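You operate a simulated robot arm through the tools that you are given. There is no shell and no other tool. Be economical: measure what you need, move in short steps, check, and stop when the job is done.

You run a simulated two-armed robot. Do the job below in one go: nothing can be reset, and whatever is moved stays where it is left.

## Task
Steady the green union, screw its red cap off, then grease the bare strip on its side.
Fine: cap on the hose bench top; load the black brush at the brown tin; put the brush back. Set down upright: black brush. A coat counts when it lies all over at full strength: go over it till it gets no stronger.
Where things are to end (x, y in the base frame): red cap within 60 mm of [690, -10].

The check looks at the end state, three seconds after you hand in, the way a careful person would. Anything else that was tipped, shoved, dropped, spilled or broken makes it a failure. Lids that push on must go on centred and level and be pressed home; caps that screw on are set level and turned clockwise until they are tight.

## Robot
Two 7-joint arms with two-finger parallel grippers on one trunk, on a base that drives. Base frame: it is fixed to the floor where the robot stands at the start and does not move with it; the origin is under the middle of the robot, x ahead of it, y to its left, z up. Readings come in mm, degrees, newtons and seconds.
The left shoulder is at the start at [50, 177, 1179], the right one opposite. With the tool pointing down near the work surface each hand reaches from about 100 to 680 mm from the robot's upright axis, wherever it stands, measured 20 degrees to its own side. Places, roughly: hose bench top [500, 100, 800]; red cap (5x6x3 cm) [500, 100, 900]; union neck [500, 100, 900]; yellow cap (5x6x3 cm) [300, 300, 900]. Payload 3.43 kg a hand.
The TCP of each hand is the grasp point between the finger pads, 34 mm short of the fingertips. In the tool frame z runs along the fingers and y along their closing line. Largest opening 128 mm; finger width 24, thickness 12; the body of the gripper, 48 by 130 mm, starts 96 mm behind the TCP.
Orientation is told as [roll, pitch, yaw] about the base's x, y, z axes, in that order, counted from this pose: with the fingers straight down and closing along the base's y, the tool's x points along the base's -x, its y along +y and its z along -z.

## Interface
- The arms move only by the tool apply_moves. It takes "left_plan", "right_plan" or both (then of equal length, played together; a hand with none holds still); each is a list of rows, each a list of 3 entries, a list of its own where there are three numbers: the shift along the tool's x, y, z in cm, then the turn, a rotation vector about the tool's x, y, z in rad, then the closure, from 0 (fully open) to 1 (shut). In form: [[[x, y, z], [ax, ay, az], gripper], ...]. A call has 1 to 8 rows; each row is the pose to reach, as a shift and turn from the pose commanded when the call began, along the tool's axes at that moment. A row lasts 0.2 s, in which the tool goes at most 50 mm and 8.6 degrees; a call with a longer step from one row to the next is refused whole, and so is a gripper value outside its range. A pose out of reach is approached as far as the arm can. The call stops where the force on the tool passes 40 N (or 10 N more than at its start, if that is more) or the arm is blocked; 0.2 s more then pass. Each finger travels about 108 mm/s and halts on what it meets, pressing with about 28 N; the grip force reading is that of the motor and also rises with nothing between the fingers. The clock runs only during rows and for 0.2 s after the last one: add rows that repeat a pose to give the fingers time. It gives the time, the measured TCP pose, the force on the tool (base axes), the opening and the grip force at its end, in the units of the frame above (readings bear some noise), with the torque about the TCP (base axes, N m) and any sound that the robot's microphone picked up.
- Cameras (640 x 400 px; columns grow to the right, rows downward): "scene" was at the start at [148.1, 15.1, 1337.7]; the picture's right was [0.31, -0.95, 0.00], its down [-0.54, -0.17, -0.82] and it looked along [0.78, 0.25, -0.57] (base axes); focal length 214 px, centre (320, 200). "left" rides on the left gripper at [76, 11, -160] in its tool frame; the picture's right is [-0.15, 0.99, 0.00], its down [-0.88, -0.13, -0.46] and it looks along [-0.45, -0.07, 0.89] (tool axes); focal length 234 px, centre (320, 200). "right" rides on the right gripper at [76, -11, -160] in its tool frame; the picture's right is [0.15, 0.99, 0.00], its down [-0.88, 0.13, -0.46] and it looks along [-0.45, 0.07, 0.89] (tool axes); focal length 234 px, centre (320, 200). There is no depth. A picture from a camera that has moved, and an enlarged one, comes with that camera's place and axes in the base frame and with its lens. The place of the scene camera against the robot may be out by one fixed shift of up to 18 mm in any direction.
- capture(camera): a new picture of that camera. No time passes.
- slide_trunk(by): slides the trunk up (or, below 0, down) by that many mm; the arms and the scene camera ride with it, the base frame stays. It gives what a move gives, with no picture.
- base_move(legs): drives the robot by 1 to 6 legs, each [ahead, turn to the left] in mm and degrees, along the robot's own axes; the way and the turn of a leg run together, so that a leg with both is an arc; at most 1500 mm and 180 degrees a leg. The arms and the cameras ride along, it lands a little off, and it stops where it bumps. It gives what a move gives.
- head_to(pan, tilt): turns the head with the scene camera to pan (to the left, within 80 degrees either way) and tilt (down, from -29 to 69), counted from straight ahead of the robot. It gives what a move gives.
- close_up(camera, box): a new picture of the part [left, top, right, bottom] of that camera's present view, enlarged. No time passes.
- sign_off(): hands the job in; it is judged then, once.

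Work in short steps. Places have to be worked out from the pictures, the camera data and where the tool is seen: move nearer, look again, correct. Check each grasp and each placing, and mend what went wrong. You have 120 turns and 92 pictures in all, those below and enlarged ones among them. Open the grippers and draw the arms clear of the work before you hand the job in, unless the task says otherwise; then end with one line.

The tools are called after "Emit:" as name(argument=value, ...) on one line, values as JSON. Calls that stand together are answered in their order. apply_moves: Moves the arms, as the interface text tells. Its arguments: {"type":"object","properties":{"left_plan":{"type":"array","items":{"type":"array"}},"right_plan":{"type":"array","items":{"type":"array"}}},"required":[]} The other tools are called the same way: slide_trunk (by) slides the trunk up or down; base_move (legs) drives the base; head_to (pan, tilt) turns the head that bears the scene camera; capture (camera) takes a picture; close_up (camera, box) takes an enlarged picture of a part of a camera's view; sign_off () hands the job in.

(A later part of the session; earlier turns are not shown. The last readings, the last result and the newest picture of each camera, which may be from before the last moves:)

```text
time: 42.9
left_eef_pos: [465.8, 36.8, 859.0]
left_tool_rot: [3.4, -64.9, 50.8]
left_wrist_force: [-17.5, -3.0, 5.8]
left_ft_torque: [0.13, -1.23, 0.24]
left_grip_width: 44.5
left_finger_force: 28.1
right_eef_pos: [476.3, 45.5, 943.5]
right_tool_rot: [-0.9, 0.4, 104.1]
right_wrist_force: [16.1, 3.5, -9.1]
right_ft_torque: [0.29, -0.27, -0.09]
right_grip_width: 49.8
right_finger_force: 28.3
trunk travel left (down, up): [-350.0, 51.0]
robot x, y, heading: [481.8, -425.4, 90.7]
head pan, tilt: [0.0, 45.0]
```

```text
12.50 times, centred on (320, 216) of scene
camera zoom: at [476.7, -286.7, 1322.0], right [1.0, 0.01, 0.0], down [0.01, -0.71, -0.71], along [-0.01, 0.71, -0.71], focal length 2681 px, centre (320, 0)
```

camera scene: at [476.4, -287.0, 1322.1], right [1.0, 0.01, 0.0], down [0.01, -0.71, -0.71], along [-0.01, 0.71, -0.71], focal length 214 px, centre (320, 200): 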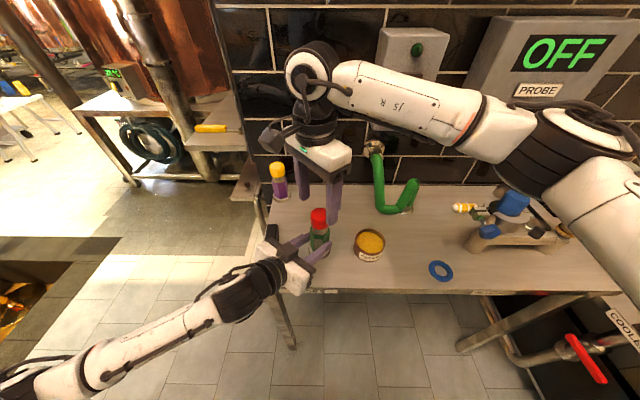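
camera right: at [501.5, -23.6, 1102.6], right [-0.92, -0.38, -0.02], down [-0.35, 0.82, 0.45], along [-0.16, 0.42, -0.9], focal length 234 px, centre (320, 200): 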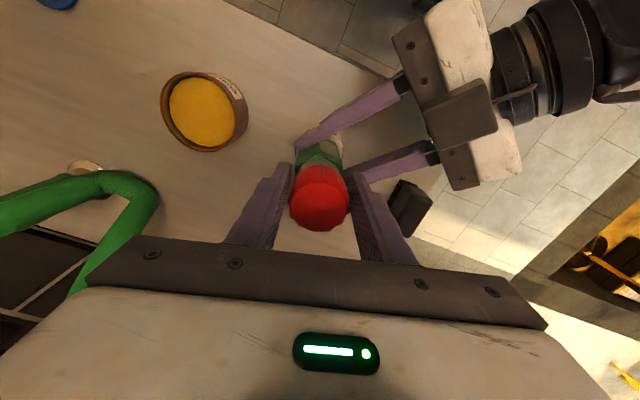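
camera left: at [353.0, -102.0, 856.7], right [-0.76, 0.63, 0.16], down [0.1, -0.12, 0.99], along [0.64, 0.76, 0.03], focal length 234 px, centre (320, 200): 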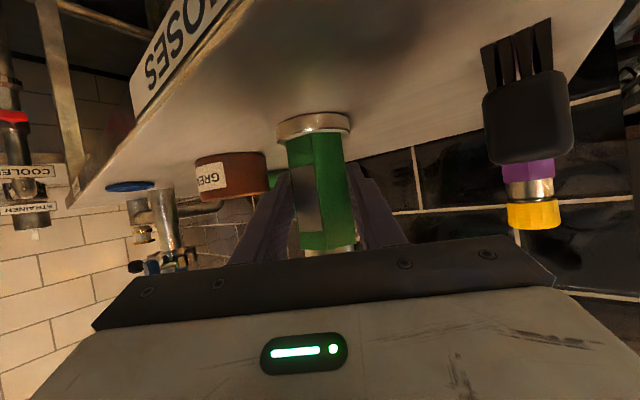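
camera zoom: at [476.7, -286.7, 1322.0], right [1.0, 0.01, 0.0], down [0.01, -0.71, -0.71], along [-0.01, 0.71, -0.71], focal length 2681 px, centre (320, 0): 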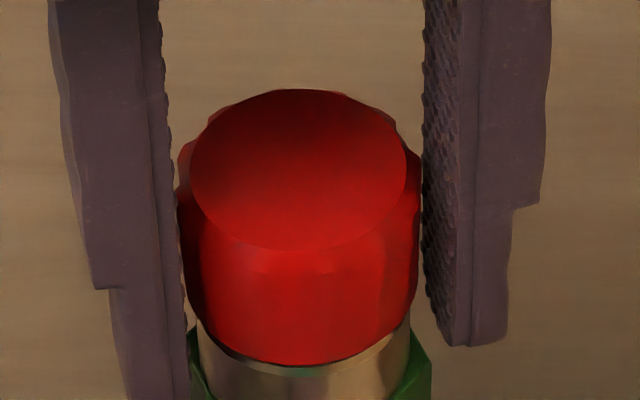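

The cap is knurled, so rotation can't be read directly; I'll judge by its height. I release and rewind for the next stroke.

Emit:
apply_moves(right_plan=[[[0, 0, 0], [0, 0, 0], 0.48], [[0, 0, 0], [0, 0, 0.14], 0.48], [[0, 0, 0], [0, 0, 0.29], 0.48], [[0, 0, 0], [0, 0, 0.44], 0.48], [[0, 0, 0], [0, 0, 0.59], 0.48], [[0, 0, 0], [0, 0, 0.74], 0.48], [[0, 0, 0], [0, 0, 0.89], 0.48], [[0, 0, 0], [0, 0, 1.04], 0.48]])

Emit:
close_up(camera="right", box=[220, 100, 420, 240])

Emit:
close_up(camera="scene", box=[295, 200, 345, 232])

```text
time: 44.7
left_eef_pos: [465.6, 35.1, 857.3]
left_tool_rot: [3.3, -64.8, 50.8]
left_wrist_force: [0.9, 0.1, -1.0]
left_ft_torque: [-0.04, 0.03, 0.04]
left_grip_width: 43.7
left_finger_force: 28.3
right_eef_pos: [474.0, 47.3, 942.0]
right_tool_rot: [-0.7, -0.4, 44.3]
right_wrist_force: [1.4, -0.1, -0.5]
right_ft_torque: [-0.02, 0.01, -0.01]
right_grip_width: 66.6
right_finger_force: 0.1
trunk travel left (down, up): [-350.0, 51.0]
robot x, y, heading: [485.0, -429.0, 90.9]
head pan, tilt: [0.0, 45.0]
```

```text
2.86 times, centred on (320, 170) of right
camera zoom: at [425.1, -13.2, 1101.1], right [-0.8, 0.61, -0.01], down [0.53, 0.71, 0.46], along [0.29, 0.36, -0.89], focal length 669 px, centre (320, 286)
```

zoom: 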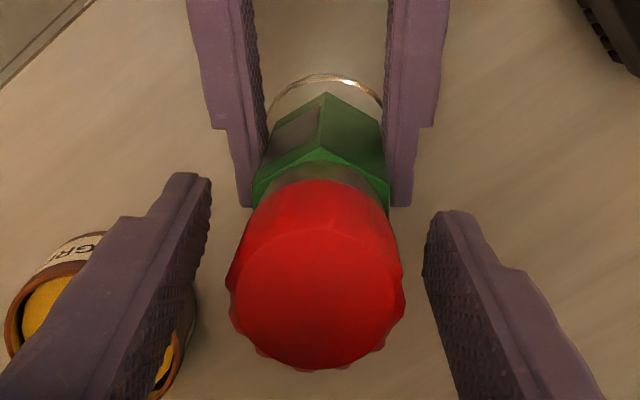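

```text
12.50 times, centred on (320, 216) of scene
camera zoom: at [476.7, -286.7, 1322.0], right [1.0, 0.01, 0.0], down [0.01, -0.71, -0.71], along [-0.01, 0.71, -0.71], focal length 2681 px, centre (320, 0)
```

zoom: 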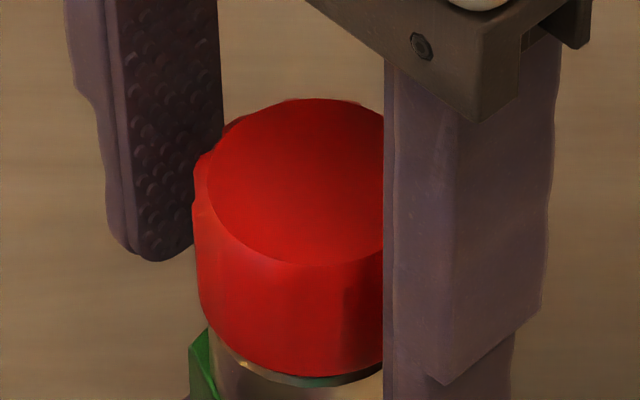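

Centred well. Regrip and turn again, this time without added lift to see whether the cap climbs.

Emit:
apply_moves(right_plan=[[[0, 0, 0], [0, 0, 0], 0.56], [[0, 0, 0], [0, 0, 0], 0.62], [[0, 0, 0], [0, 0, 0], 0.85], [[0, 0, 0], [0, 0, 0], 0.85], [[0, 0, 0], [0, 0, -0.14], 0.9], [[0, 0, 0], [0, 0, -0.28], 0.9], [[0, 0, 0], [0, 0, -0.42], 0.9], [[0, 0, 0], [0, 0, -0.56], 0.9]])

Emit:
apply_moves(right_plan=[[[0, 0, 0], [0, 0, -0.14], 0.9], [[0, 0, 0], [0, 0, -0.28], 0.9], [[0, 0, 0], [0, 0, -0.42], 0.9], [[0, 0, 0], [0, 0, -0.56], 0.9], [[0, 0, 0], [0, 0, -0.7], 0.9], [[0, 0, 0], [0, 0, -0.84], 0.9]])

```text
time: 46.5
left_eef_pos: [466.0, 38.4, 856.8]
left_tool_rot: [3.3, -64.8, 50.9]
left_wrist_force: [-8.0, 2.3, 0.8]
left_ft_torque: [-0.76, -0.6, 0.19]
left_grip_width: 43.9
left_finger_force: 28.0
right_eef_pos: [476.0, 48.1, 942.0]
right_tool_rot: [-1.0, 0.1, 76.7]
right_wrist_force: [7.2, -2.4, 0.3]
right_ft_torque: [0.48, -0.02, -0.07]
right_grip_width: 50.1
right_finger_force: 28.1
trunk travel left (down, up): [-350.0, 51.0]
robot x, y, heading: [484.9, -427.3, 90.6]
head pan, tilt: [0.0, 45.0]
```

```text
time: 47.9
left_eef_pos: [465.3, 37.2, 857.6]
left_tool_rot: [3.3, -64.8, 50.9]
left_wrist_force: [-14.9, 4.2, -0.6]
left_ft_torque: [-0.34, -1.02, 0.33]
left_grip_width: 44.2
left_finger_force: 28.2
right_eef_pos: [476.5, 46.3, 943.7]
right_tool_rot: [-0.8, 0.9, 124.9]
right_wrist_force: [14.8, -4.3, 0.5]
right_ft_torque: [-0.06, -0.22, -0.12]
right_grip_width: 50.0
right_finger_force: 28.4
trunk travel left (down, up): [-350.0, 51.0]
robot x, y, heading: [484.9, -427.5, 90.5]
head pan, tilt: [0.0, 45.0]
```

The side load grows with turning, which indicates the cap sits ~3 mm off my rotation axis along −x_t. I release, rewind and correct that.

Emit:
apply_moves(right_plan=[[[0, 0, 0], [0, 0, 0], 0.48], [[0, 0, 0], [0, 0, 0.14], 0.48], [[0, 0, 0], [0, 0, 0.29], 0.48], [[0, 0, 0], [0, 0, 0.44], 0.48], [[0, 0, 0], [0, 0, 0.59], 0.48], [[0, 0, 0], [0, 0, 0.74], 0.48], [[0, 0, 0], [0, 0, 0.89], 0.48], [[0, 0, 0], [0, 0, 1.04], 0.48]])

Emit:
apply_moves(right_plan=[[[0, 0, 0], [0, 0, 0.14], 0.48], [[0, 0, 0], [0, 0, 0.28], 0.48], [[0, 0, 0], [0, 0, 0.42], 0.48]])

Emit:
close_up(camera="right", box=[220, 100, 420, 240])

Emit:
close_up(camera="scene", box=[280, 200, 360, 260])

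```text
time: 49.7
left_eef_pos: [466.2, 35.1, 857.1]
left_tool_rot: [3.3, -64.9, 50.8]
left_wrist_force: [0.5, 0.2, -0.9]
left_ft_torque: [-0.03, -0.01, 0.02]
left_grip_width: 43.9
left_finger_force: 28.2
right_eef_pos: [475.8, 47.2, 943.2]
right_tool_rot: [-0.9, -0.2, 65.1]
right_wrist_force: [-0.4, -0.7, -1.0]
right_ft_torque: [-0.03, 0.01, 0.03]
right_grip_width: 66.6
right_finger_force: 0.0
trunk travel left (down, up): [-350.0, 51.0]
robot x, y, heading: [485.6, -425.8, 91.0]
head pan, tilt: [0.0, 45.0]
```

```text
time: 50.5
left_eef_pos: [465.7, 36.4, 858.8]
left_tool_rot: [3.3, -64.9, 50.8]
left_wrist_force: [0.4, 0.0, 0.3]
left_ft_torque: [-0.07, -0.1, 0.0]
left_grip_width: 43.6
left_finger_force: 28.0
right_eef_pos: [474.5, 47.8, 944.0]
right_tool_rot: [-0.6, -0.5, 40.8]
right_wrist_force: [-0.2, -0.6, 0.1]
right_ft_torque: [0.01, 0.01, -0.03]
right_grip_width: 66.6
right_finger_force: 0.0
trunk travel left (down, up): [-350.0, 51.0]
robot x, y, heading: [482.4, -425.5, 90.6]
head pan, tilt: [0.0, 45.0]
```

```text
2.86 times, centred on (320, 170) of right
camera zoom: at [421.7, -10.7, 1101.9], right [-0.76, 0.65, -0.01], down [0.57, 0.68, 0.46], along [0.31, 0.34, -0.89], focal length 669 px, centre (320, 286)
```

zoom: 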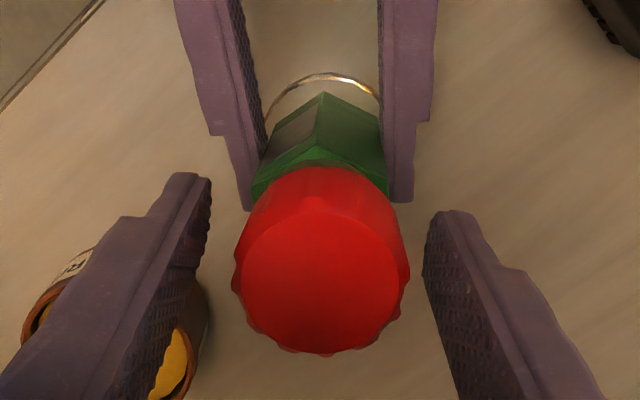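

```text
6.67 times, centred on (320, 230) of scene
camera zoom: at [476.8, -286.9, 1322.1], right [1.0, 0.01, 0.0], down [0.01, -0.71, -0.71], along [-0.01, 0.71, -0.71], focal length 1430 px, centre (320, 0)
```

zoom: 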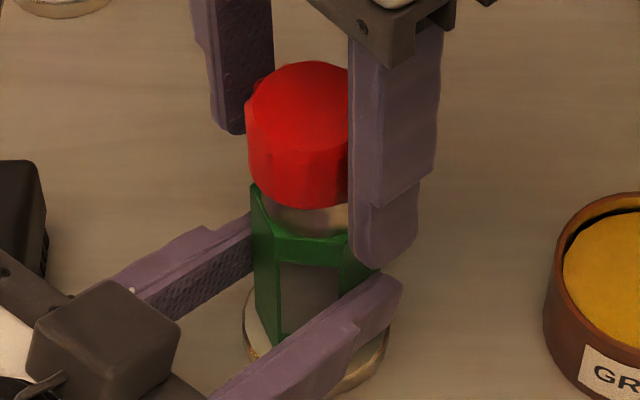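

The cap looks slightly changed in attitude. I zoom to check whether it is loose or tilted.

Emit:
close_up(camera="scene", box=[295, 200, 345, 232])

Emit:
close_up(camera="left", box=[240, 90, 400, 260])

```text
12.50 times, centred on (320, 216) of scene
camera zoom: at [476.8, -286.9, 1322.1], right [1.0, 0.01, 0.0], down [0.01, -0.71, -0.71], along [-0.01, 0.71, -0.71], focal length 2681 px, centre (320, 0)
```

zoom: 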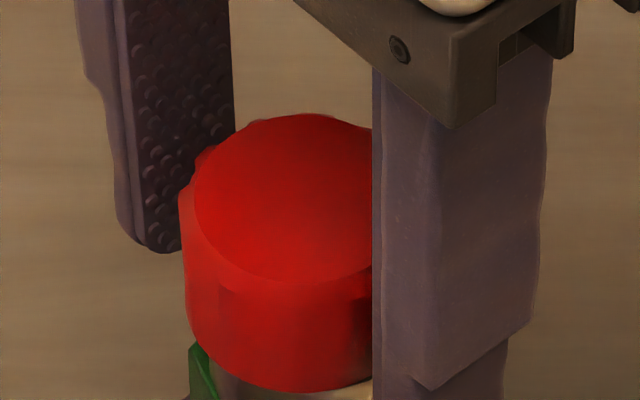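

```text
2.35 times, centred on (320, 175) of left
camera zoom: at [352.8, -101.8, 856.6], right [-0.76, 0.63, 0.16], down [0.1, -0.12, 0.99], along [0.64, 0.76, 0.03], focal length 551 px, centre (320, 259)
```

zoom: 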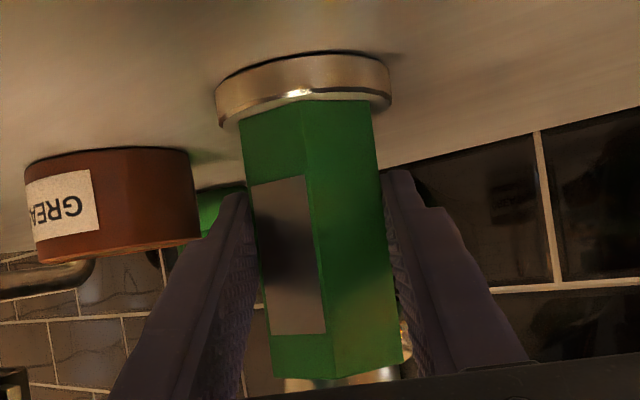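

The cap has shifted ~3–4 mm relative to the body while the body stayed put, so it seems loose on the neck. I grip it and lift gently 6 mm to test.

Emit:
apply_moves(right_plan=[[[0, 0, 0], [0, 0, 0], 0.56], [[0, 0, 0], [0, 0, 0], 0.62], [[0, 0, 0], [0, 0, 0], 0.85], [[0, 0, 0], [0, 0, 0], 0.9], [[0, 0, -0.2], [0, 0, 0], 0.9], [[0, 0, -0.4], [0, 0, 0], 0.9], [[0, 0, -0.6], [0, 0, 0], 0.9]])

Emit:
close_up(camera="scene", box=[280, 200, 360, 260])

```text
time: 52.1
left_eef_pos: [466.2, 35.8, 857.2]
left_tool_rot: [3.3, -64.9, 50.7]
left_wrist_force: [0.4, 0.1, 1.1]
left_ft_torque: [-0.03, -0.11, 0.02]
left_grip_width: 43.7
left_finger_force: 28.5
right_eef_pos: [474.5, 46.6, 950.4]
right_tool_rot: [-0.7, -0.5, 41.1]
right_wrist_force: [0.3, 0.8, -0.2]
right_ft_torque: [-0.01, 0.01, 0.0]
right_grip_width: 45.3
right_finger_force: 28.0
trunk travel left (down, up): [-350.0, 51.0]
robot x, y, heading: [485.5, -427.4, 90.7]
head pan, tilt: [0.0, 45.0]
```

```text
6.67 times, centred on (320, 230) of scene
camera zoom: at [476.8, -287.0, 1322.1], right [1.0, 0.01, 0.0], down [0.01, -0.71, -0.71], along [-0.01, 0.71, -0.71], focal length 1430 px, centre (320, 0)
```

zoom: 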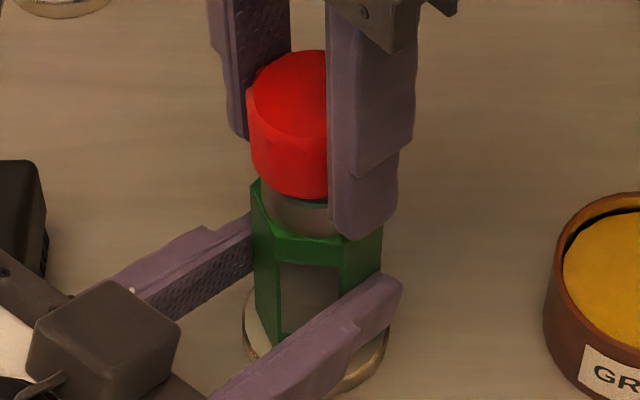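

It lifts freely: the cap is off. I raise it 80 mm and check the hold.

Emit:
apply_moves(right_plan=[[[0, 0, -1.5], [0, 0, 0], 0.9], [[0, 0, -3.5], [0, 0, 0], 0.9], [[0, 0, -6], [0, 0, 0], 0.9], [[0, 0, -8], [0, 0, 0], 0.9]])

Emit:
close_up(camera="scene", box=[260, 140, 420, 260])

Emit:
close_up(camera="right", box=[220, 100, 420, 240])

```text
time: 53.1
left_eef_pos: [467.0, 36.6, 858.3]
left_tool_rot: [3.3, -64.8, 50.8]
left_wrist_force: [0.2, -0.1, 1.3]
left_ft_torque: [-0.09, -0.09, -0.04]
left_grip_width: 43.5
left_finger_force: 28.1
right_eef_pos: [474.9, 46.3, 1027.8]
right_tool_rot: [-0.6, -0.4, 41.1]
right_wrist_force: [-0.6, -0.4, -0.1]
right_ft_torque: [0.0, 0.0, -0.01]
right_grip_width: 45.4
right_finger_force: 27.7
trunk travel left (down, up): [-350.0, 51.0]
robot x, y, heading: [487.1, -423.4, 90.7]
head pan, tilt: [0.0, 45.0]
```

```text
3.33 times, centred on (340, 200) of scene
camera zoom: at [476.7, -287.2, 1322.1], right [1.0, 0.01, 0.0], down [0.01, -0.71, -0.71], along [-0.01, 0.71, -0.71], focal length 715 px, centre (253, 200)
```

zoom: 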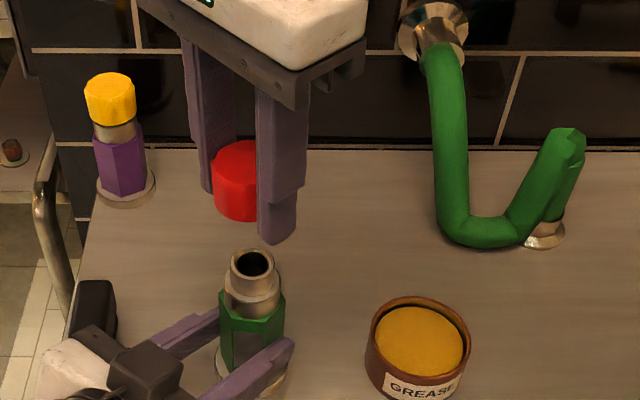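

```text
2.86 times, centred on (320, 170) of right
camera zoom: at [421.2, -11.3, 1185.6], right [-0.76, 0.65, -0.01], down [0.57, 0.68, 0.46], along [0.31, 0.34, -0.89], focal length 669 px, centre (320, 286)
```

zoom: 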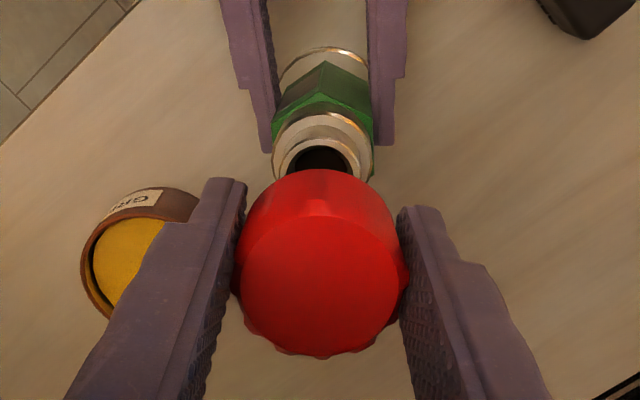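

The cap is firmly held. I carry it toward (688, −8), and at the same time open the left hand and back it straight out.

Emit:
apply_moves(left_plan=[[[0, 0, 0], [0, 0, 0], 0.5], [[0, 0, 0], [0, 0, 0], 0.35], [[0, 0, 0], [0, 0, 0], 0.3], [[0, 0, -2], [0, 0, 0], 0.3], [[0, 0, -5], [0, 0, 0], 0.3], [[0, 0, -9], [0, 0, 0], 0.3], [[0, 0, -13], [0, 0, 0], 0.3]], right_plan=[[[-1.8, -2.6, 0], [0, 0, 0], 0.9], [[-3.6, -5.2, 0], [0, 0, 0], 0.9], [[-5.4, -7.8, 0], [0, 0, 0], 0.9], [[-7.2, -10.4, 0], [0, 0, 0], 0.9], [[-9, -13, 2], [0, 0, 0], 0.9], [[-10.8, -15.6, 6], [0, 0, 0], 0.9], [[-12.5, -18, 10], [0, 0, 0], 0.9]])

Emit:
capture(camera="scene")

Emit:
capture(camera="right")

```text
refused: row 6 steps farther than a row can; nothing moved
```

```text
47 pictures are left
camera scene: at [476.7, -287.2, 1322.1], right [1.0, 0.01, 0.0], down [0.01, -0.71, -0.71], along [-0.01, 0.71, -0.71], focal length 214 px, centre (320, 200)
```

scene: 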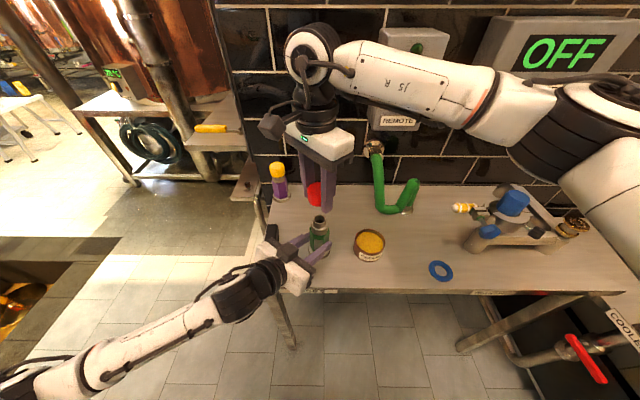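

```text
46 pictures are left
camera right: at [421.2, -11.3, 1185.6], right [-0.76, 0.65, -0.01], down [0.57, 0.68, 0.46], along [0.31, 0.34, -0.89], focal length 234 px, centre (320, 200)
```

right: 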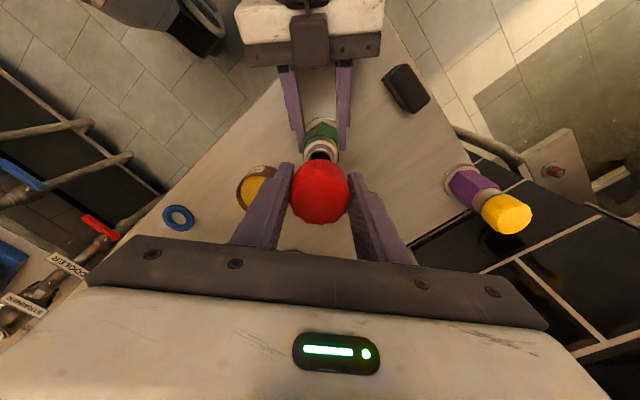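

Row 6 stepped slightly too far; I resend with smaller lowering.

Emit:
apply_moves(left_plan=[[[0, 0, 0], [0, 0, 0], 0.5], [[0, 0, 0], [0, 0, 0], 0.35], [[0, 0, 0], [0, 0, 0], 0.3], [[0, 0, -2], [0, 0, 0], 0.3], [[0, 0, -5], [0, 0, 0], 0.3], [[0, 0, -9], [0, 0, 0], 0.3], [[0, 0, -12], [0, 0, 0], 0.3], [[0, 0, -13], [0, 0, 0], 0.3]], right_plan=[[[-1.8, -2.6, 0], [0, 0, 0], 0.9], [[-3.6, -5.2, 0], [0, 0, 0], 0.9], [[-5.4, -7.8, 0], [0, 0, 0], 0.9], [[-7.2, -10.4, 0], [0, 0, 0], 0.9], [[-9, -13, 2], [0, 0, 0], 0.9], [[-10.8, -15.6, 5], [0, 0, 0], 0.9], [[-12.5, -18, 8], [0, 0, 0], 0.9], [[-12.5, -18, 11], [0, 0, 0], 0.9]])

Emit:
capture(camera="scene")

Emit:
capture(camera="right")

```text
time: 54.9
left_eef_pos: [400.2, -57.0, 908.9]
left_tool_rot: [3.2, -64.9, 50.8]
left_wrist_force: [-0.5, 1.1, 0.6]
left_ft_torque: [0.03, 0.03, 0.02]
left_grip_width: 89.4
left_finger_force: 0.1
left hand out of reach, approached as far as the arm can: row 8
right_eef_pos: [689.4, -8.2, 923.3]
right_tool_rot: [-0.6, -0.5, 41.2]
right_wrist_force: [1.0, 0.0, -0.4]
right_ft_torque: [-0.02, -0.03, -0.01]
right_grip_width: 45.6
right_finger_force: 28.2
trunk travel left (down, up): [-350.0, 51.0]
robot x, y, heading: [479.8, -426.6, 90.2]
head pan, tilt: [0.0, 45.0]
```

```text
45 pictures are left
camera scene: at [476.7, -286.8, 1322.1], right [1.0, 0.01, 0.0], down [0.01, -0.71, -0.71], along [-0.01, 0.71, -0.71], focal length 214 px, centre (320, 200)
```

scene: 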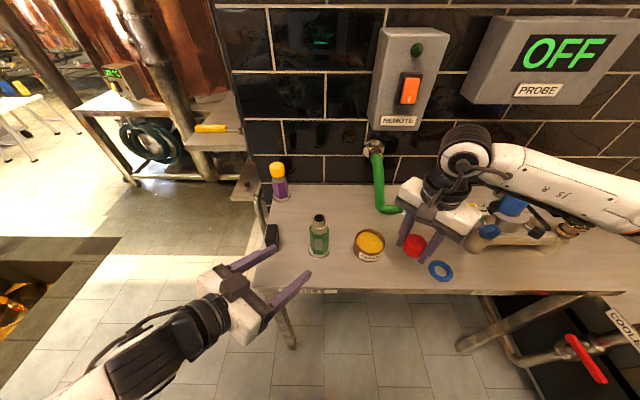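

```text
44 pictures are left
camera right: at [635.4, -65.3, 1080.8], right [-0.76, 0.65, -0.01], down [0.57, 0.68, 0.46], along [0.31, 0.34, -0.89], focal length 234 px, centre (320, 200)
```

right: 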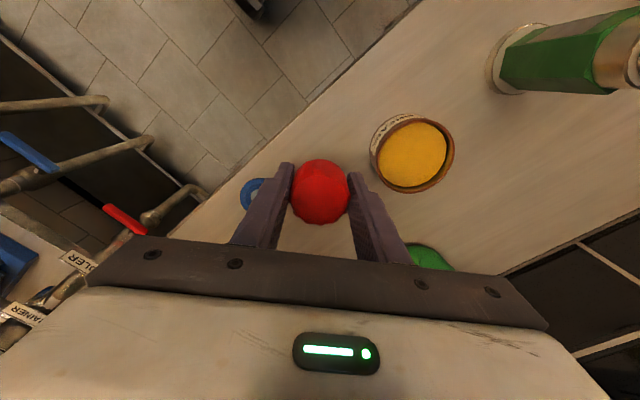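

The cap is over the target. Fingertips extend below the cap, so I lower until the tips are almost at the bench, to make the release height minimal.

Emit:
apply_moves(right_plan=[[[0, 0, 3], [0, 0, 0], 0.9], [[0, 0, 6], [0, 0, 0], 0.9], [[0, 0, 8], [0, 0, 0], 0.9], [[0, 0, 8.5], [0, 0, 0], 0.9], [[0, 0, 8.8], [0, 0, 0], 0.9]])

Emit:
close_up(camera="scene", box=[370, 200, 470, 290])

```text
time: 56.1
left_eef_pos: [401.3, -57.1, 908.9]
left_tool_rot: [3.3, -65.0, 50.7]
left_wrist_force: [0.2, 0.3, -0.3]
left_ft_torque: [0.01, -0.02, 0.0]
left_grip_width: 89.6
left_finger_force: 0.1
right_eef_pos: [690.5, -5.8, 833.9]
right_tool_rot: [-0.8, -0.4, 41.0]
right_wrist_force: [0.0, -0.2, 0.4]
right_ft_torque: [0.01, -0.01, 0.0]
right_grip_width: 45.7
right_finger_force: 28.3
trunk travel left (down, up): [-350.0, 51.0]
robot x, y, heading: [482.7, -425.4, 90.6]
head pan, tilt: [0.0, 45.0]
```

```text
4.44 times, centred on (420, 245) of scene
camera zoom: at [476.7, -286.9, 1322.1], right [1.0, 0.01, 0.0], down [0.01, -0.71, -0.71], along [-0.01, 0.71, -0.71], focal length 953 px, centre (-124, 0)
```

zoom: 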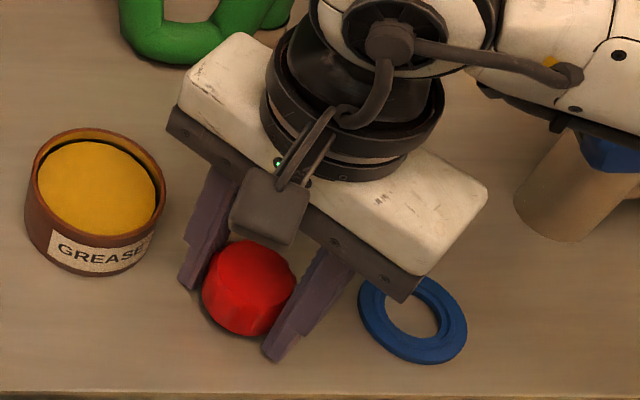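

No contact yet. I lower in 1 mm steps to touch.

Emit:
apply_moves(right_plan=[[[0, 0, 0.1], [0, 0, 0], 0.9], [[0, 0, 0.2], [0, 0, 0], 0.9], [[0, 0, 0.3], [0, 0, 0], 0.9], [[0, 0, 0.4], [0, 0, 0], 0.9], [[0, 0, 0.5], [0, 0, 0], 0.9]])

```text
time: 57.5
left_eef_pos: [400.7, -59.2, 908.6]
left_tool_rot: [3.3, -65.0, 50.7]
left_wrist_force: [-0.2, -0.7, 0.1]
left_ft_torque: [0.03, 0.01, -0.01]
left_grip_width: 89.5
left_finger_force: 0.1
right_eef_pos: [689.0, -5.4, 834.0]
right_tool_rot: [-0.3, -0.7, 41.2]
right_wrist_force: [2.7, -8.5, 17.2]
right_ft_torque: [-0.07, 0.33, 0.26]
right_grip_width: 45.4
right_finger_force: 28.1
trunk travel left (down, up): [-350.0, 51.0]
robot x, y, heading: [484.6, -427.1, 90.5]
head pan, tilt: [0.0, 45.0]
stopped in row 5 (right hand): the force on the tool passed its limit at 41 N (the readings are from after the stop); the commanded pose is now the measured one
```

Tips touched (bench ≈ 800). I back off 1 mm and ease the fingers open slowly.

Emit:
apply_moves(right_plan=[[[0, 0, -0.1], [0, 0, 0], 0.66], [[0, 0, -0.1], [0, 0, 0], 0.64], [[0, 0, -0.1], [0, 0, 0], 0.63], [[0, 0, -0.1], [0, 0, 0], 0.62], [[0, 0, -0.1], [0, 0, 0], 0.6], [[0, 0, -0.1], [0, 0, 0], 0.57], [[0, 0, -0.1], [0, 0, 0], 0.52], [[0, 0, -0.1], [0, 0, 0], 0.48]])

Emit:
close_up(camera="scene", box=[370, 200, 470, 290])

Emit:
close_up(camera="right", box=[220, 100, 420, 240])

```text
time: 59.3
left_eef_pos: [400.8, -59.3, 909.5]
left_tool_rot: [3.5, -65.0, 50.5]
left_wrist_force: [0.1, 0.6, 1.1]
left_ft_torque: [0.02, 0.0, 0.03]
left_grip_width: 89.7
left_finger_force: 0.0
right_eef_pos: [690.8, -7.2, 833.8]
right_tool_rot: [-0.6, -0.8, 41.1]
right_wrist_force: [11.3, -20.4, 25.4]
right_ft_torque: [-0.29, 0.31, 0.4]
right_grip_width: 53.2
right_finger_force: 0.1
trunk travel left (down, up): [-350.0, 51.0]
robot x, y, heading: [485.0, -426.7, 90.4]
head pan, tilt: [0.0, 45.0]
```

```text
4.44 times, centred on (420, 245) of scene
camera zoom: at [477.1, -290.7, 1322.7], right [1.0, 0.01, 0.0], down [0.01, -0.7, -0.71], along [-0.01, 0.71, -0.7], focal length 953 px, centre (-124, 0)
```

zoom: 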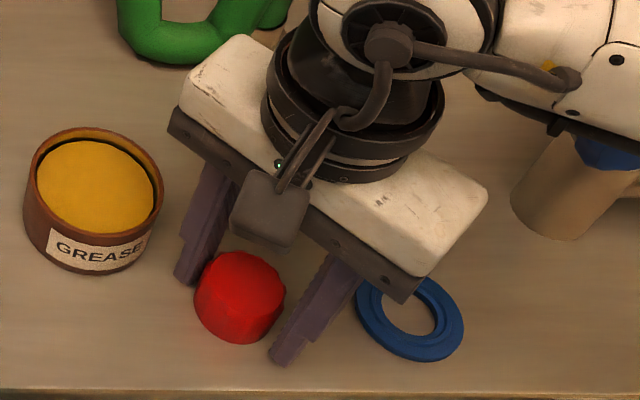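

```text
2.86 times, centred on (320, 170) of right
camera zoom: at [637.6, -66.3, 992.2], right [-0.76, 0.65, -0.01], down [0.57, 0.68, 0.47], along [0.31, 0.35, -0.88], focal length 669 px, centre (320, 286)
```

zoom: 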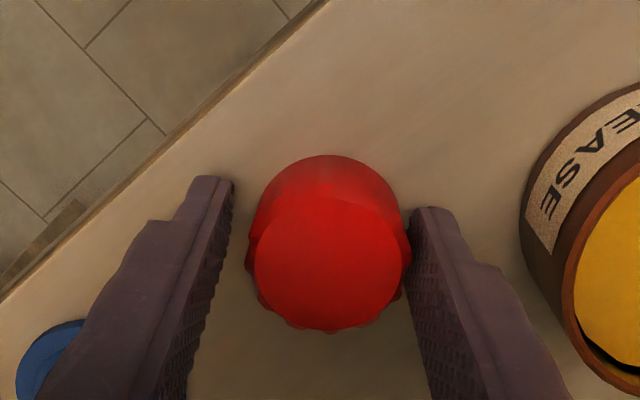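

The cap is on the bench upright. I raise the hand straight up, opening slightly to stay clear.

Emit:
apply_moves(right_plan=[[[0, 0, -0.3], [0, 0, 0], 0.5], [[0, 0, -0.5], [0, 0, 0], 0.46], [[0, 0, -2], [0, 0, 0], 0.46], [[0, 0, -5], [0, 0, 0], 0.46], [[0, 0, -9], [0, 0, 0], 0.4], [[0, 0, -13], [0, 0, 0], 0.4], [[0, 0, -17], [0, 0, 0], 0.4]])

Emit:
capture(camera="right")

```text
time: 60.9
left_eef_pos: [400.4, -58.9, 908.5]
left_tool_rot: [3.2, -64.9, 50.9]
left_wrist_force: [0.8, 1.0, -0.5]
left_ft_torque: [0.01, 0.03, -0.02]
left_grip_width: 89.7
left_finger_force: 0.1
right_eef_pos: [687.0, -6.1, 1004.9]
right_tool_rot: [-0.4, -0.6, 41.0]
right_wrist_force: [-0.8, 0.8, 0.4]
right_ft_torque: [-0.02, 0.0, 0.02]
right_grip_width: 76.7
right_finger_force: 0.1
trunk travel left (down, up): [-350.0, 51.0]
robot x, y, heading: [485.2, -426.1, 91.0]
head pan, tilt: [0.0, 45.0]
```

```text
40 pictures are left
camera right: at [633.1, -65.5, 1162.0], right [-0.76, 0.65, -0.01], down [0.57, 0.68, 0.46], along [0.31, 0.35, -0.89], focal length 234 px, centre (320, 200)
```

right: 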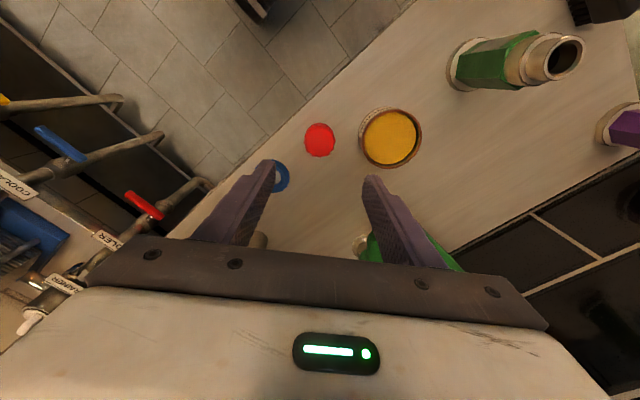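

The cap stands at (687, −8). Now I move the right hand above the brush at yaw 90°, and raise the left hand to vertical, back out of the way.

Emit:
apply_moves(left_plan=[[[-1.3, -0.45, -1.5], [0, 0.14, 0], 0.3], [[-2.5, -0.9, -3], [0, 0.28, 0], 0.3], [[-3.8, -1.35, -4.4], [0, 0.42, 0], 0.3], [[-5, -1.8, -5.9], [0, 0.56, 0], 0.3], [[-6.3, -2.25, -7.4], [0, 0.7, 0], 0.3], [[-7.6, -2.7, -8.8], [0, 0.84, 0], 0.3], [[-8.9, -3.1, -10.3], [0, 0.98, 0], 0.3], [[-10.1, -3.6, -11.7], [0, 1.12, 0], 0.3]], right_plan=[[[2.65, 3.5, 0], [0, 0, -0.107], 0.4], [[5.3, 7, 0], [0, 0, -0.214], 0.4], [[8, 10.5, 0], [0, 0, -0.32], 0.4], [[10.6, 14, 0], [0, 0, -0.428], 0.4], [[13.2, 17.4, 0], [0, 0, -0.534], 0.4], [[15.9, 20.9, 0], [0, 0, -0.64], 0.4], [[18.5, 24.4, 0], [0, 0, -0.748], 0.4], [[21.2, 27.9, 0], [0, 0, -0.855], 0.4]])

Emit:
capture(camera="right")

Emit:
capture(camera="scene")

```text
time: 62.7
left_eef_pos: [392.7, -131.5, 1049.4]
left_tool_rot: [1.4, -0.6, 53.8]
left_wrist_force: [0.4, -0.4, -0.8]
left_ft_torque: [0.0, -0.02, 0.01]
left_grip_width: 89.4
left_finger_force: 0.1
left hand out of reach, approached as far as the arm can: row 1, 2, 3, 4, 5
right_eef_pos: [346.5, 67.6, 999.5]
right_tool_rot: [-0.8, -0.3, 89.7]
right_wrist_force: [-0.1, 0.5, 0.5]
right_ft_torque: [0.0, -0.02, 0.01]
right_grip_width: 77.0
right_finger_force: 0.0
trunk travel left (down, up): [-350.0, 51.0]
robot x, y, heading: [482.1, -427.8, 90.6]
head pan, tilt: [0.0, 45.0]
```

```text
39 pictures are left
camera right: at [353.8, -8.5, 1157.3], right [-0.99, -0.14, -0.01], down [-0.13, 0.88, 0.46], along [-0.05, 0.45, -0.89], focal length 234 px, centre (320, 200)
```

right: 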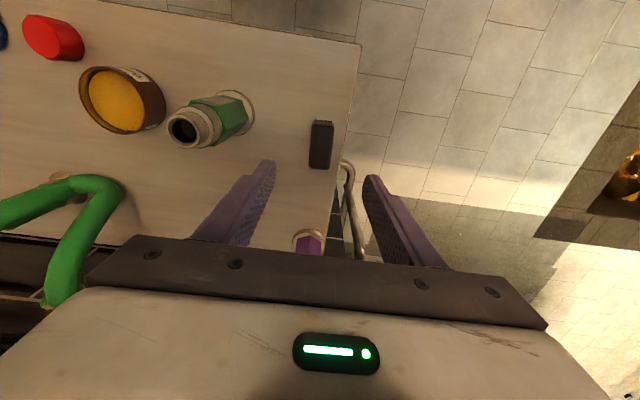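

```text
38 pictures are left
camera scene: at [476.1, -287.3, 1322.1], right [1.0, 0.01, 0.0], down [0.01, -0.71, -0.71], along [-0.01, 0.71, -0.71], focal length 214 px, centre (320, 200)
```

scene: 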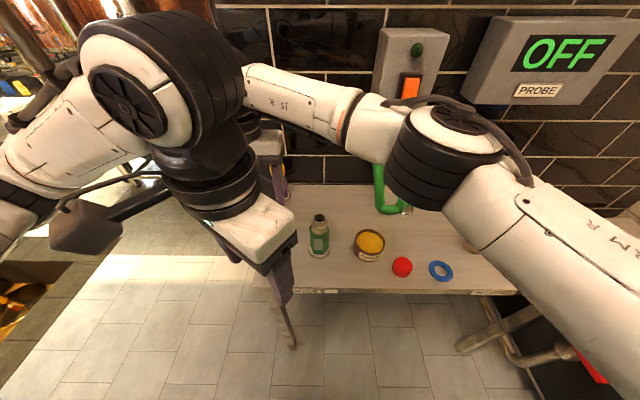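

I zoom on the brush from the right camera for its centre and angle.

Emit:
close_up(camera="right", box=[280, 100, 370, 180])

```text
5.00 times, centred on (325, 140) of right
camera zoom: at [353.8, -8.5, 1157.3], right [-0.99, -0.14, -0.01], down [-0.13, 0.88, 0.46], along [-0.05, 0.45, -0.89], focal length 1171 px, centre (295, 500)
```

zoom: 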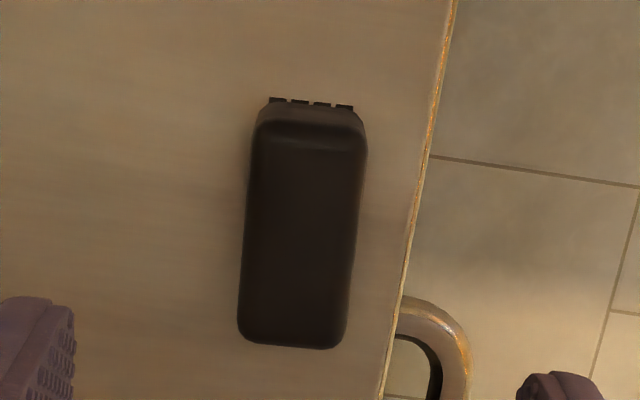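

Brush centre (345, 70), 27 × 54 mm, almost along y. I descend so the tips grip only the block above the bristles (TCP z ≈ 862), and close.

Emit:
apply_moves(right_plan=[[[-0.22, 0.13, 4], [0, 0, -0.02], 0.45], [[-0.22, 0.13, 8], [0, 0, -0.044], 0.5], [[-0.22, 0.13, 11.5], [0, 0, -0.044], 0.5], [[-0.22, 0.13, 13.7], [0, 0, -0.044], 0.5], [[-0.22, 0.13, 13.7], [0, 0, -0.044], 0.6]])

Emit:
close_up(camera="right", box=[220, 100, 420, 240])

```text
time: 63.9
left_eef_pos: [392.8, -131.9, 1048.7]
left_tool_rot: [1.4, -0.8, 53.7]
left_wrist_force: [-0.2, -0.8, 0.7]
left_ft_torque: [-0.02, -0.01, 0.01]
left_grip_width: 89.6
left_finger_force: 0.0
right_eef_pos: [359.7, 85.7, 866.9]
right_tool_rot: [-0.8, -0.7, 90.7]
right_wrist_force: [0.2, -0.2, 0.8]
right_ft_torque: [0.0, 0.04, 0.0]
right_grip_width: 51.4
right_finger_force: 0.1
trunk travel left (down, up): [-350.0, 51.0]
robot x, y, heading: [482.9, -426.0, 90.4]
head pan, tilt: [0.0, 45.0]
```

```text
2.86 times, centred on (320, 170) of right
camera zoom: at [367.2, 7.8, 1025.7], right [-0.99, -0.16, -0.01], down [-0.15, 0.87, 0.47], along [-0.06, 0.46, -0.89], focal length 669 px, centre (320, 286)
```

zoom: 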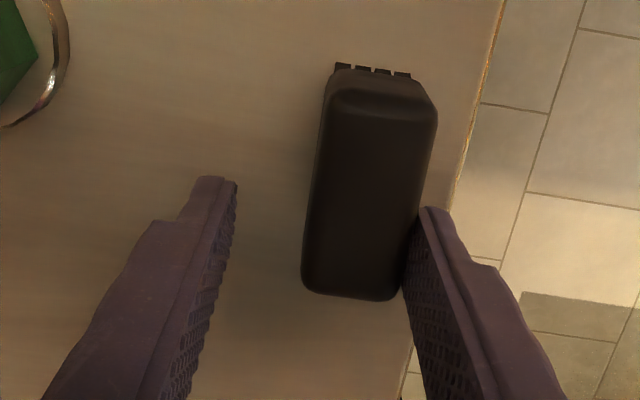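

The hand ended ~15 mm off to +x/+y of where it was commanded, with no force. I hold the command a moment with wider fingers to see whether it converges.

Emit:
apply_moves(right_plan=[[[0, 0, 0], [0, 0, 0], 0.5], [[0, 0, 0], [0, 0, 0], 0.5]])

Emit:
capture(camera="scene")

```text
time: 64.5
left_eef_pos: [393.9, -130.9, 1049.2]
left_tool_rot: [1.3, -0.7, 53.7]
left_wrist_force: [-0.1, -0.6, -0.3]
left_ft_torque: [0.02, 0.0, 0.0]
left_grip_width: 89.4
left_finger_force: 0.1
right_eef_pos: [359.1, 83.6, 865.0]
right_tool_rot: [-0.9, -0.6, 90.7]
right_wrist_force: [0.1, -1.5, 0.3]
right_ft_torque: [0.05, -0.03, -0.02]
right_grip_width: 63.7
right_finger_force: 0.0
trunk travel left (down, up): [-350.0, 51.0]
robot x, y, heading: [486.9, -429.7, 90.5]
head pan, tilt: [0.0, 45.0]
```

```text
35 pictures are left
camera scene: at [476.8, -287.0, 1322.1], right [1.0, 0.01, 0.0], down [0.01, -0.71, -0.71], along [-0.01, 0.71, -0.71], focal length 214 px, centre (320, 200)
```

scene: 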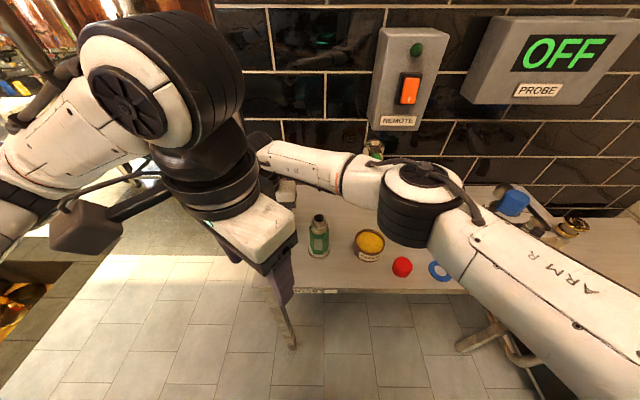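

No convergence, though the pose is otherwise fine. I command the 15 mm difference as an extra correction and see how it responds.

Emit:
apply_moves(right_plan=[[[0.4, 0.4, 0], [0, 0, 0], 0.5], [[0.8, 0.8, 0], [0, 0, 0], 0.5], [[1.2, 1.2, 0], [0, 0, 0], 0.5], [[1.2, 1.2, 0], [0, 0, 0], 0.5]])

```text
time: 65.7
left_eef_pos: [393.3, -130.7, 1048.8]
left_tool_rot: [1.4, -0.8, 53.6]
left_wrist_force: [0.8, -0.8, 1.1]
left_ft_torque: [0.04, -0.01, 0.01]
left_grip_width: 89.4
left_finger_force: 0.0
right_eef_pos: [357.8, 76.3, 860.9]
right_tool_rot: [-1.1, -0.4, 89.7]
right_wrist_force: [0.5, 0.9, -0.6]
right_ft_torque: [0.0, 0.0, -0.02]
right_grip_width: 64.2
right_finger_force: 0.0
trunk travel left (down, up): [-350.0, 51.0]
robot x, y, heading: [482.9, -427.2, 90.7]
head pan, tilt: [0.0, 45.0]
stopped in row 4 (right hand): the arm was blocked; the commanded pose is now the measured one
```

The arm itself is blocked with no tool force, so it looks like a cross-body joint limit on the right arm. I raise the hand and turn the robot 13° left so the brush lies in front of the right arm.

Emit:
apply_moves(right_plan=[[[0, 0, -3], [0, 0, 0], 0.45], [[0, 0, -7], [0, 0, 0], 0.4], [[0, 0, -11], [0, 0, 0], 0.4], [[0, 0, -15], [0, 0, 0], 0.4]])

Emit:
base_move(legs=[[0, 13]])

Emit:
capture(camera="right")

```text
time: 66.7
left_eef_pos: [394.1, -132.2, 1049.2]
left_tool_rot: [1.4, -0.8, 53.9]
left_wrist_force: [0.0, -0.5, 1.2]
left_ft_torque: [-0.03, 0.01, 0.01]
left_grip_width: 89.6
left_finger_force: 0.0
right_eef_pos: [357.0, 78.9, 1011.2]
right_tool_rot: [-1.2, -0.1, 89.3]
right_wrist_force: [-0.3, -0.4, 0.1]
right_ft_torque: [-0.03, -0.03, 0.03]
right_grip_width: 76.9
right_finger_force: 0.1
trunk travel left (down, up): [-350.0, 51.0]
robot x, y, heading: [482.4, -423.9, 90.8]
head pan, tilt: [0.0, 45.0]
```

```text
time: 67.9
left_eef_pos: [329.9, -160.5, 1050.3]
left_tool_rot: [1.4, -0.8, 66.5]
left_wrist_force: [0.3, 0.5, 0.5]
left_ft_torque: [-0.04, -0.02, -0.02]
left_grip_width: 89.5
left_finger_force: 0.1
right_eef_pos: [248.5, 40.4, 1014.4]
right_tool_rot: [-1.0, -0.3, 102.1]
right_wrist_force: [-1.5, 0.7, -0.3]
right_ft_torque: [0.0, -0.03, 0.0]
right_grip_width: 76.7
right_finger_force: 0.0
trunk travel left (down, up): [-350.0, 51.0]
robot x, y, heading: [484.1, -424.2, 103.6]
head pan, tilt: [0.0, 45.0]
```

```text
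34 pictures are left
camera right: at [270.7, -34.2, 1172.3], right [-0.94, -0.35, -0.02], down [-0.32, 0.83, 0.46], along [-0.15, 0.44, -0.89], focal length 234 px, centre (320, 200)
```

right: 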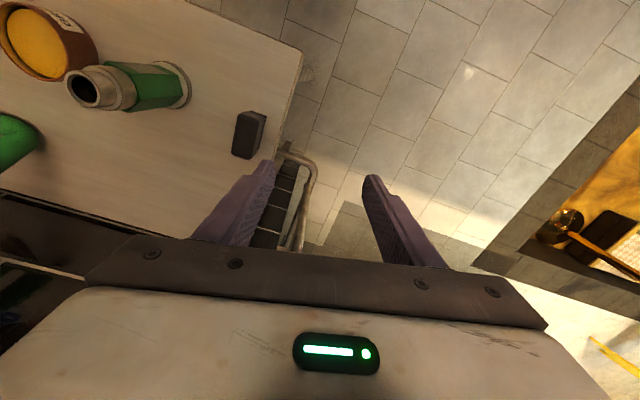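

The brush reads at about (348, 71). I move back over it at this new heading.

Emit:
apply_moves(right_plan=[[[-0.3, -3.4, 0], [0, 0, 0.06], 0.4], [[-0.6, -6.8, 0], [0, 0, 0.12], 0.4], [[-0.87, -10.15, 0.5], [0, 0, 0.17], 0.4], [[-0.87, -10.15, 1], [0, 0, 0.17], 0.4]])

Emit:
close_up(camera="right", box=[220, 90, 420, 230])

```text
time: 68.9
left_eef_pos: [330.5, -159.1, 1049.2]
left_tool_rot: [1.4, -0.8, 66.6]
left_wrist_force: [0.0, -0.2, -1.1]
left_ft_torque: [-0.03, -0.05, 0.01]
left_grip_width: 89.7
left_finger_force: 0.0
right_eef_pos: [346.7, 68.8, 1003.8]
right_tool_rot: [-0.8, -0.5, 92.2]
right_wrist_force: [0.0, 0.1, 0.0]
right_ft_torque: [-0.02, -0.04, -0.02]
right_grip_width: 76.7
right_finger_force: 0.1
trunk travel left (down, up): [-350.0, 51.0]
robot x, y, heading: [485.6, -428.8, 103.1]
head pan, tilt: [0.0, 45.0]
```

```text
2.86 times, centred on (320, 160) of right
camera zoom: at [356.8, -6.6, 1162.8], right [-0.98, -0.19, -0.02], down [-0.17, 0.87, 0.46], along [-0.07, 0.46, -0.89], focal length 669 px, centre (320, 314)
```

zoom: 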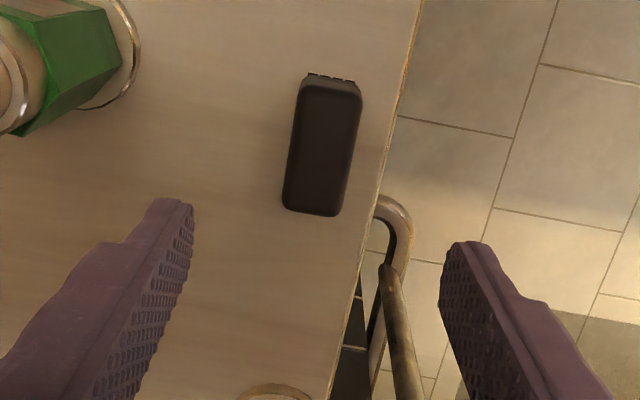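

Aligned: brush top centre (347, 69). I descend to z ≈ 862.

Emit:
apply_moves(right_plan=[[[0, 0, 4], [0, 0, 0.015], 0.45], [[0, 0, 8], [0, 0, 0.015], 0.5], [[0, 0, 11.5], [0, 0, 0.015], 0.5], [[0, 0, 13.5], [0, 0, 0.015], 0.55], [[0, 0, 14.2], [0, 0, 0.015], 0.55]])

Emit:
close_up(camera="right", box=[220, 90, 420, 230])

```text
time: 70.1
left_eef_pos: [330.7, -158.7, 1048.9]
left_tool_rot: [1.4, -0.8, 66.5]
left_wrist_force: [-0.5, 0.0, -0.5]
left_ft_torque: [-0.03, 0.0, 0.04]
left_grip_width: 89.3
left_finger_force: 0.0
right_eef_pos: [346.9, 72.8, 862.7]
right_tool_rot: [-0.8, -0.5, 91.5]
right_wrist_force: [0.4, 0.5, 0.0]
right_ft_torque: [0.01, -0.02, 0.02]
right_grip_width: 57.5
right_finger_force: 0.1
trunk travel left (down, up): [-350.0, 51.0]
robot x, y, heading: [484.0, -430.6, 103.4]
head pan, tilt: [0.0, 45.0]
```

```text
2.86 times, centred on (320, 160) of right
camera zoom: at [357.4, -5.6, 1020.7], right [-0.99, -0.17, -0.02], down [-0.16, 0.87, 0.46], along [-0.07, 0.46, -0.89], focal length 669 px, centre (320, 314)
```

zoom: 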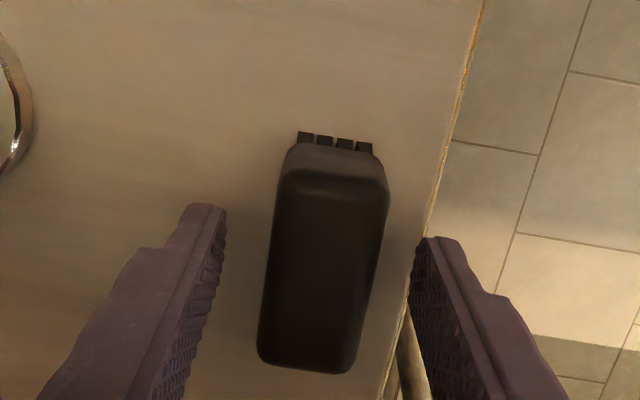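

Well centred. I close on the block.

Emit:
apply_moves(right_plan=[[[0, 0, 0], [0, 0, 0], 0.65], [[0, 0, 0], [0, 0, 0], 0.72], [[0, 0, 0], [0, 0, 0], 0.78], [[0, 0, 0], [0, 0, 0], 0.88], [[0, 0, 0], [0, 0, 0], 0.92], [[0, 0, 0], [0, 0, 0], 0.92]])

```text
time: 71.5
left_eef_pos: [330.6, -158.3, 1049.0]
left_tool_rot: [1.4, -0.8, 66.5]
left_wrist_force: [-0.7, -0.2, -0.5]
left_ft_torque: [-0.02, -0.01, -0.01]
left_grip_width: 89.4
left_finger_force: 0.0
right_eef_pos: [348.1, 71.9, 862.4]
right_tool_rot: [-0.9, -0.6, 91.5]
right_wrist_force: [-0.2, 0.2, -0.4]
right_ft_torque: [0.03, -0.01, -0.01]
right_grip_width: 29.2
right_finger_force: 27.6
trunk travel left (down, up): [-350.0, 51.0]
robot x, y, heading: [481.4, -427.5, 103.5]
head pan, tilt: [0.0, 45.0]
```

Held (29 mm). I lift it 150 mm and turn the base back about 11°.

Emit:
apply_moves(right_plan=[[[0, 0, -1], [0, 0, 0], 0.92], [[0, 0, -4], [0, 0, 0], 0.92], [[0, 0, -8], [0, 0, 0], 0.92], [[0, 0, -12], [0, 0, 0], 0.92], [[0, 0, -16], [0, 0, 0], 0.92]])

Emit:
base_move(legs=[[0, -11]])

Emit:
capture(camera="scene")

Emit:
capture(camera="right")

```text
time: 72.7
left_eef_pos: [330.2, -158.6, 1049.7]
left_tool_rot: [1.5, -0.8, 66.6]
left_wrist_force: [-0.7, -0.5, -1.1]
left_ft_torque: [0.0, -0.02, -0.01]
left_grip_width: 89.4
left_finger_force: 0.1
right_eef_pos: [343.5, 69.2, 1023.6]
right_tool_rot: [-0.9, -0.6, 91.5]
right_wrist_force: [0.5, -0.5, -1.4]
right_ft_torque: [0.05, -0.02, 0.02]
right_grip_width: 29.1
right_finger_force: 28.1
trunk travel left (down, up): [-350.0, 51.0]
robot x, y, heading: [481.6, -424.7, 103.3]
head pan, tilt: [0.0, 45.0]
```

```text
time: 73.8
left_eef_pos: [384.5, -133.8, 1048.9]
left_tool_rot: [1.4, -0.8, 55.4]
left_wrist_force: [-0.5, 0.1, 0.3]
left_ft_torque: [-0.03, 0.02, 0.0]
left_grip_width: 89.5
left_finger_force: 0.1
right_eef_pos: [441.3, 85.6, 1022.4]
right_tool_rot: [-0.8, -0.6, 80.4]
right_wrist_force: [1.4, 0.5, -0.6]
right_ft_torque: [-0.02, 0.04, 0.03]
right_grip_width: 29.4
right_finger_force: 28.4
trunk travel left (down, up): [-350.0, 51.0]
robot x, y, heading: [483.5, -426.7, 92.3]
head pan, tilt: [0.0, 45.0]
```

```text
31 pictures are left
camera scene: at [472.7, -287.0, 1322.1], right [1.0, 0.04, 0.0], down [0.03, -0.71, -0.71], along [-0.03, 0.71, -0.71], focal length 214 px, centre (320, 200)
```

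scene: 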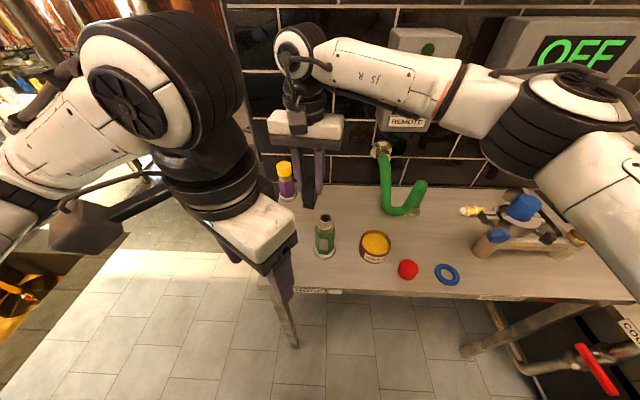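

```text
30 pictures are left
camera right: at [435.6, 9.2, 1181.6], right [-1.0, 0.02, -0.02], down [0.01, 0.89, 0.46], along [0.02, 0.46, -0.89], focal length 234 px, centre (320, 200)
```

right: 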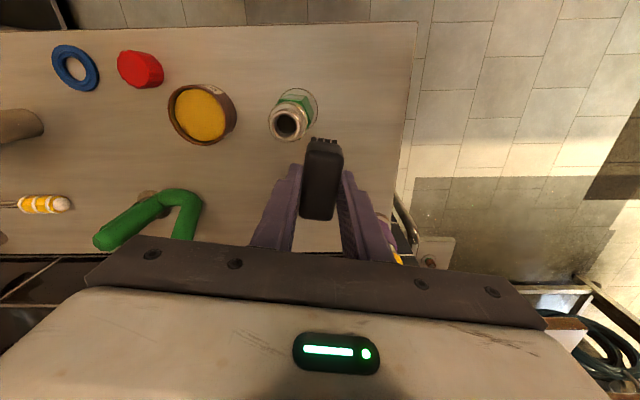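

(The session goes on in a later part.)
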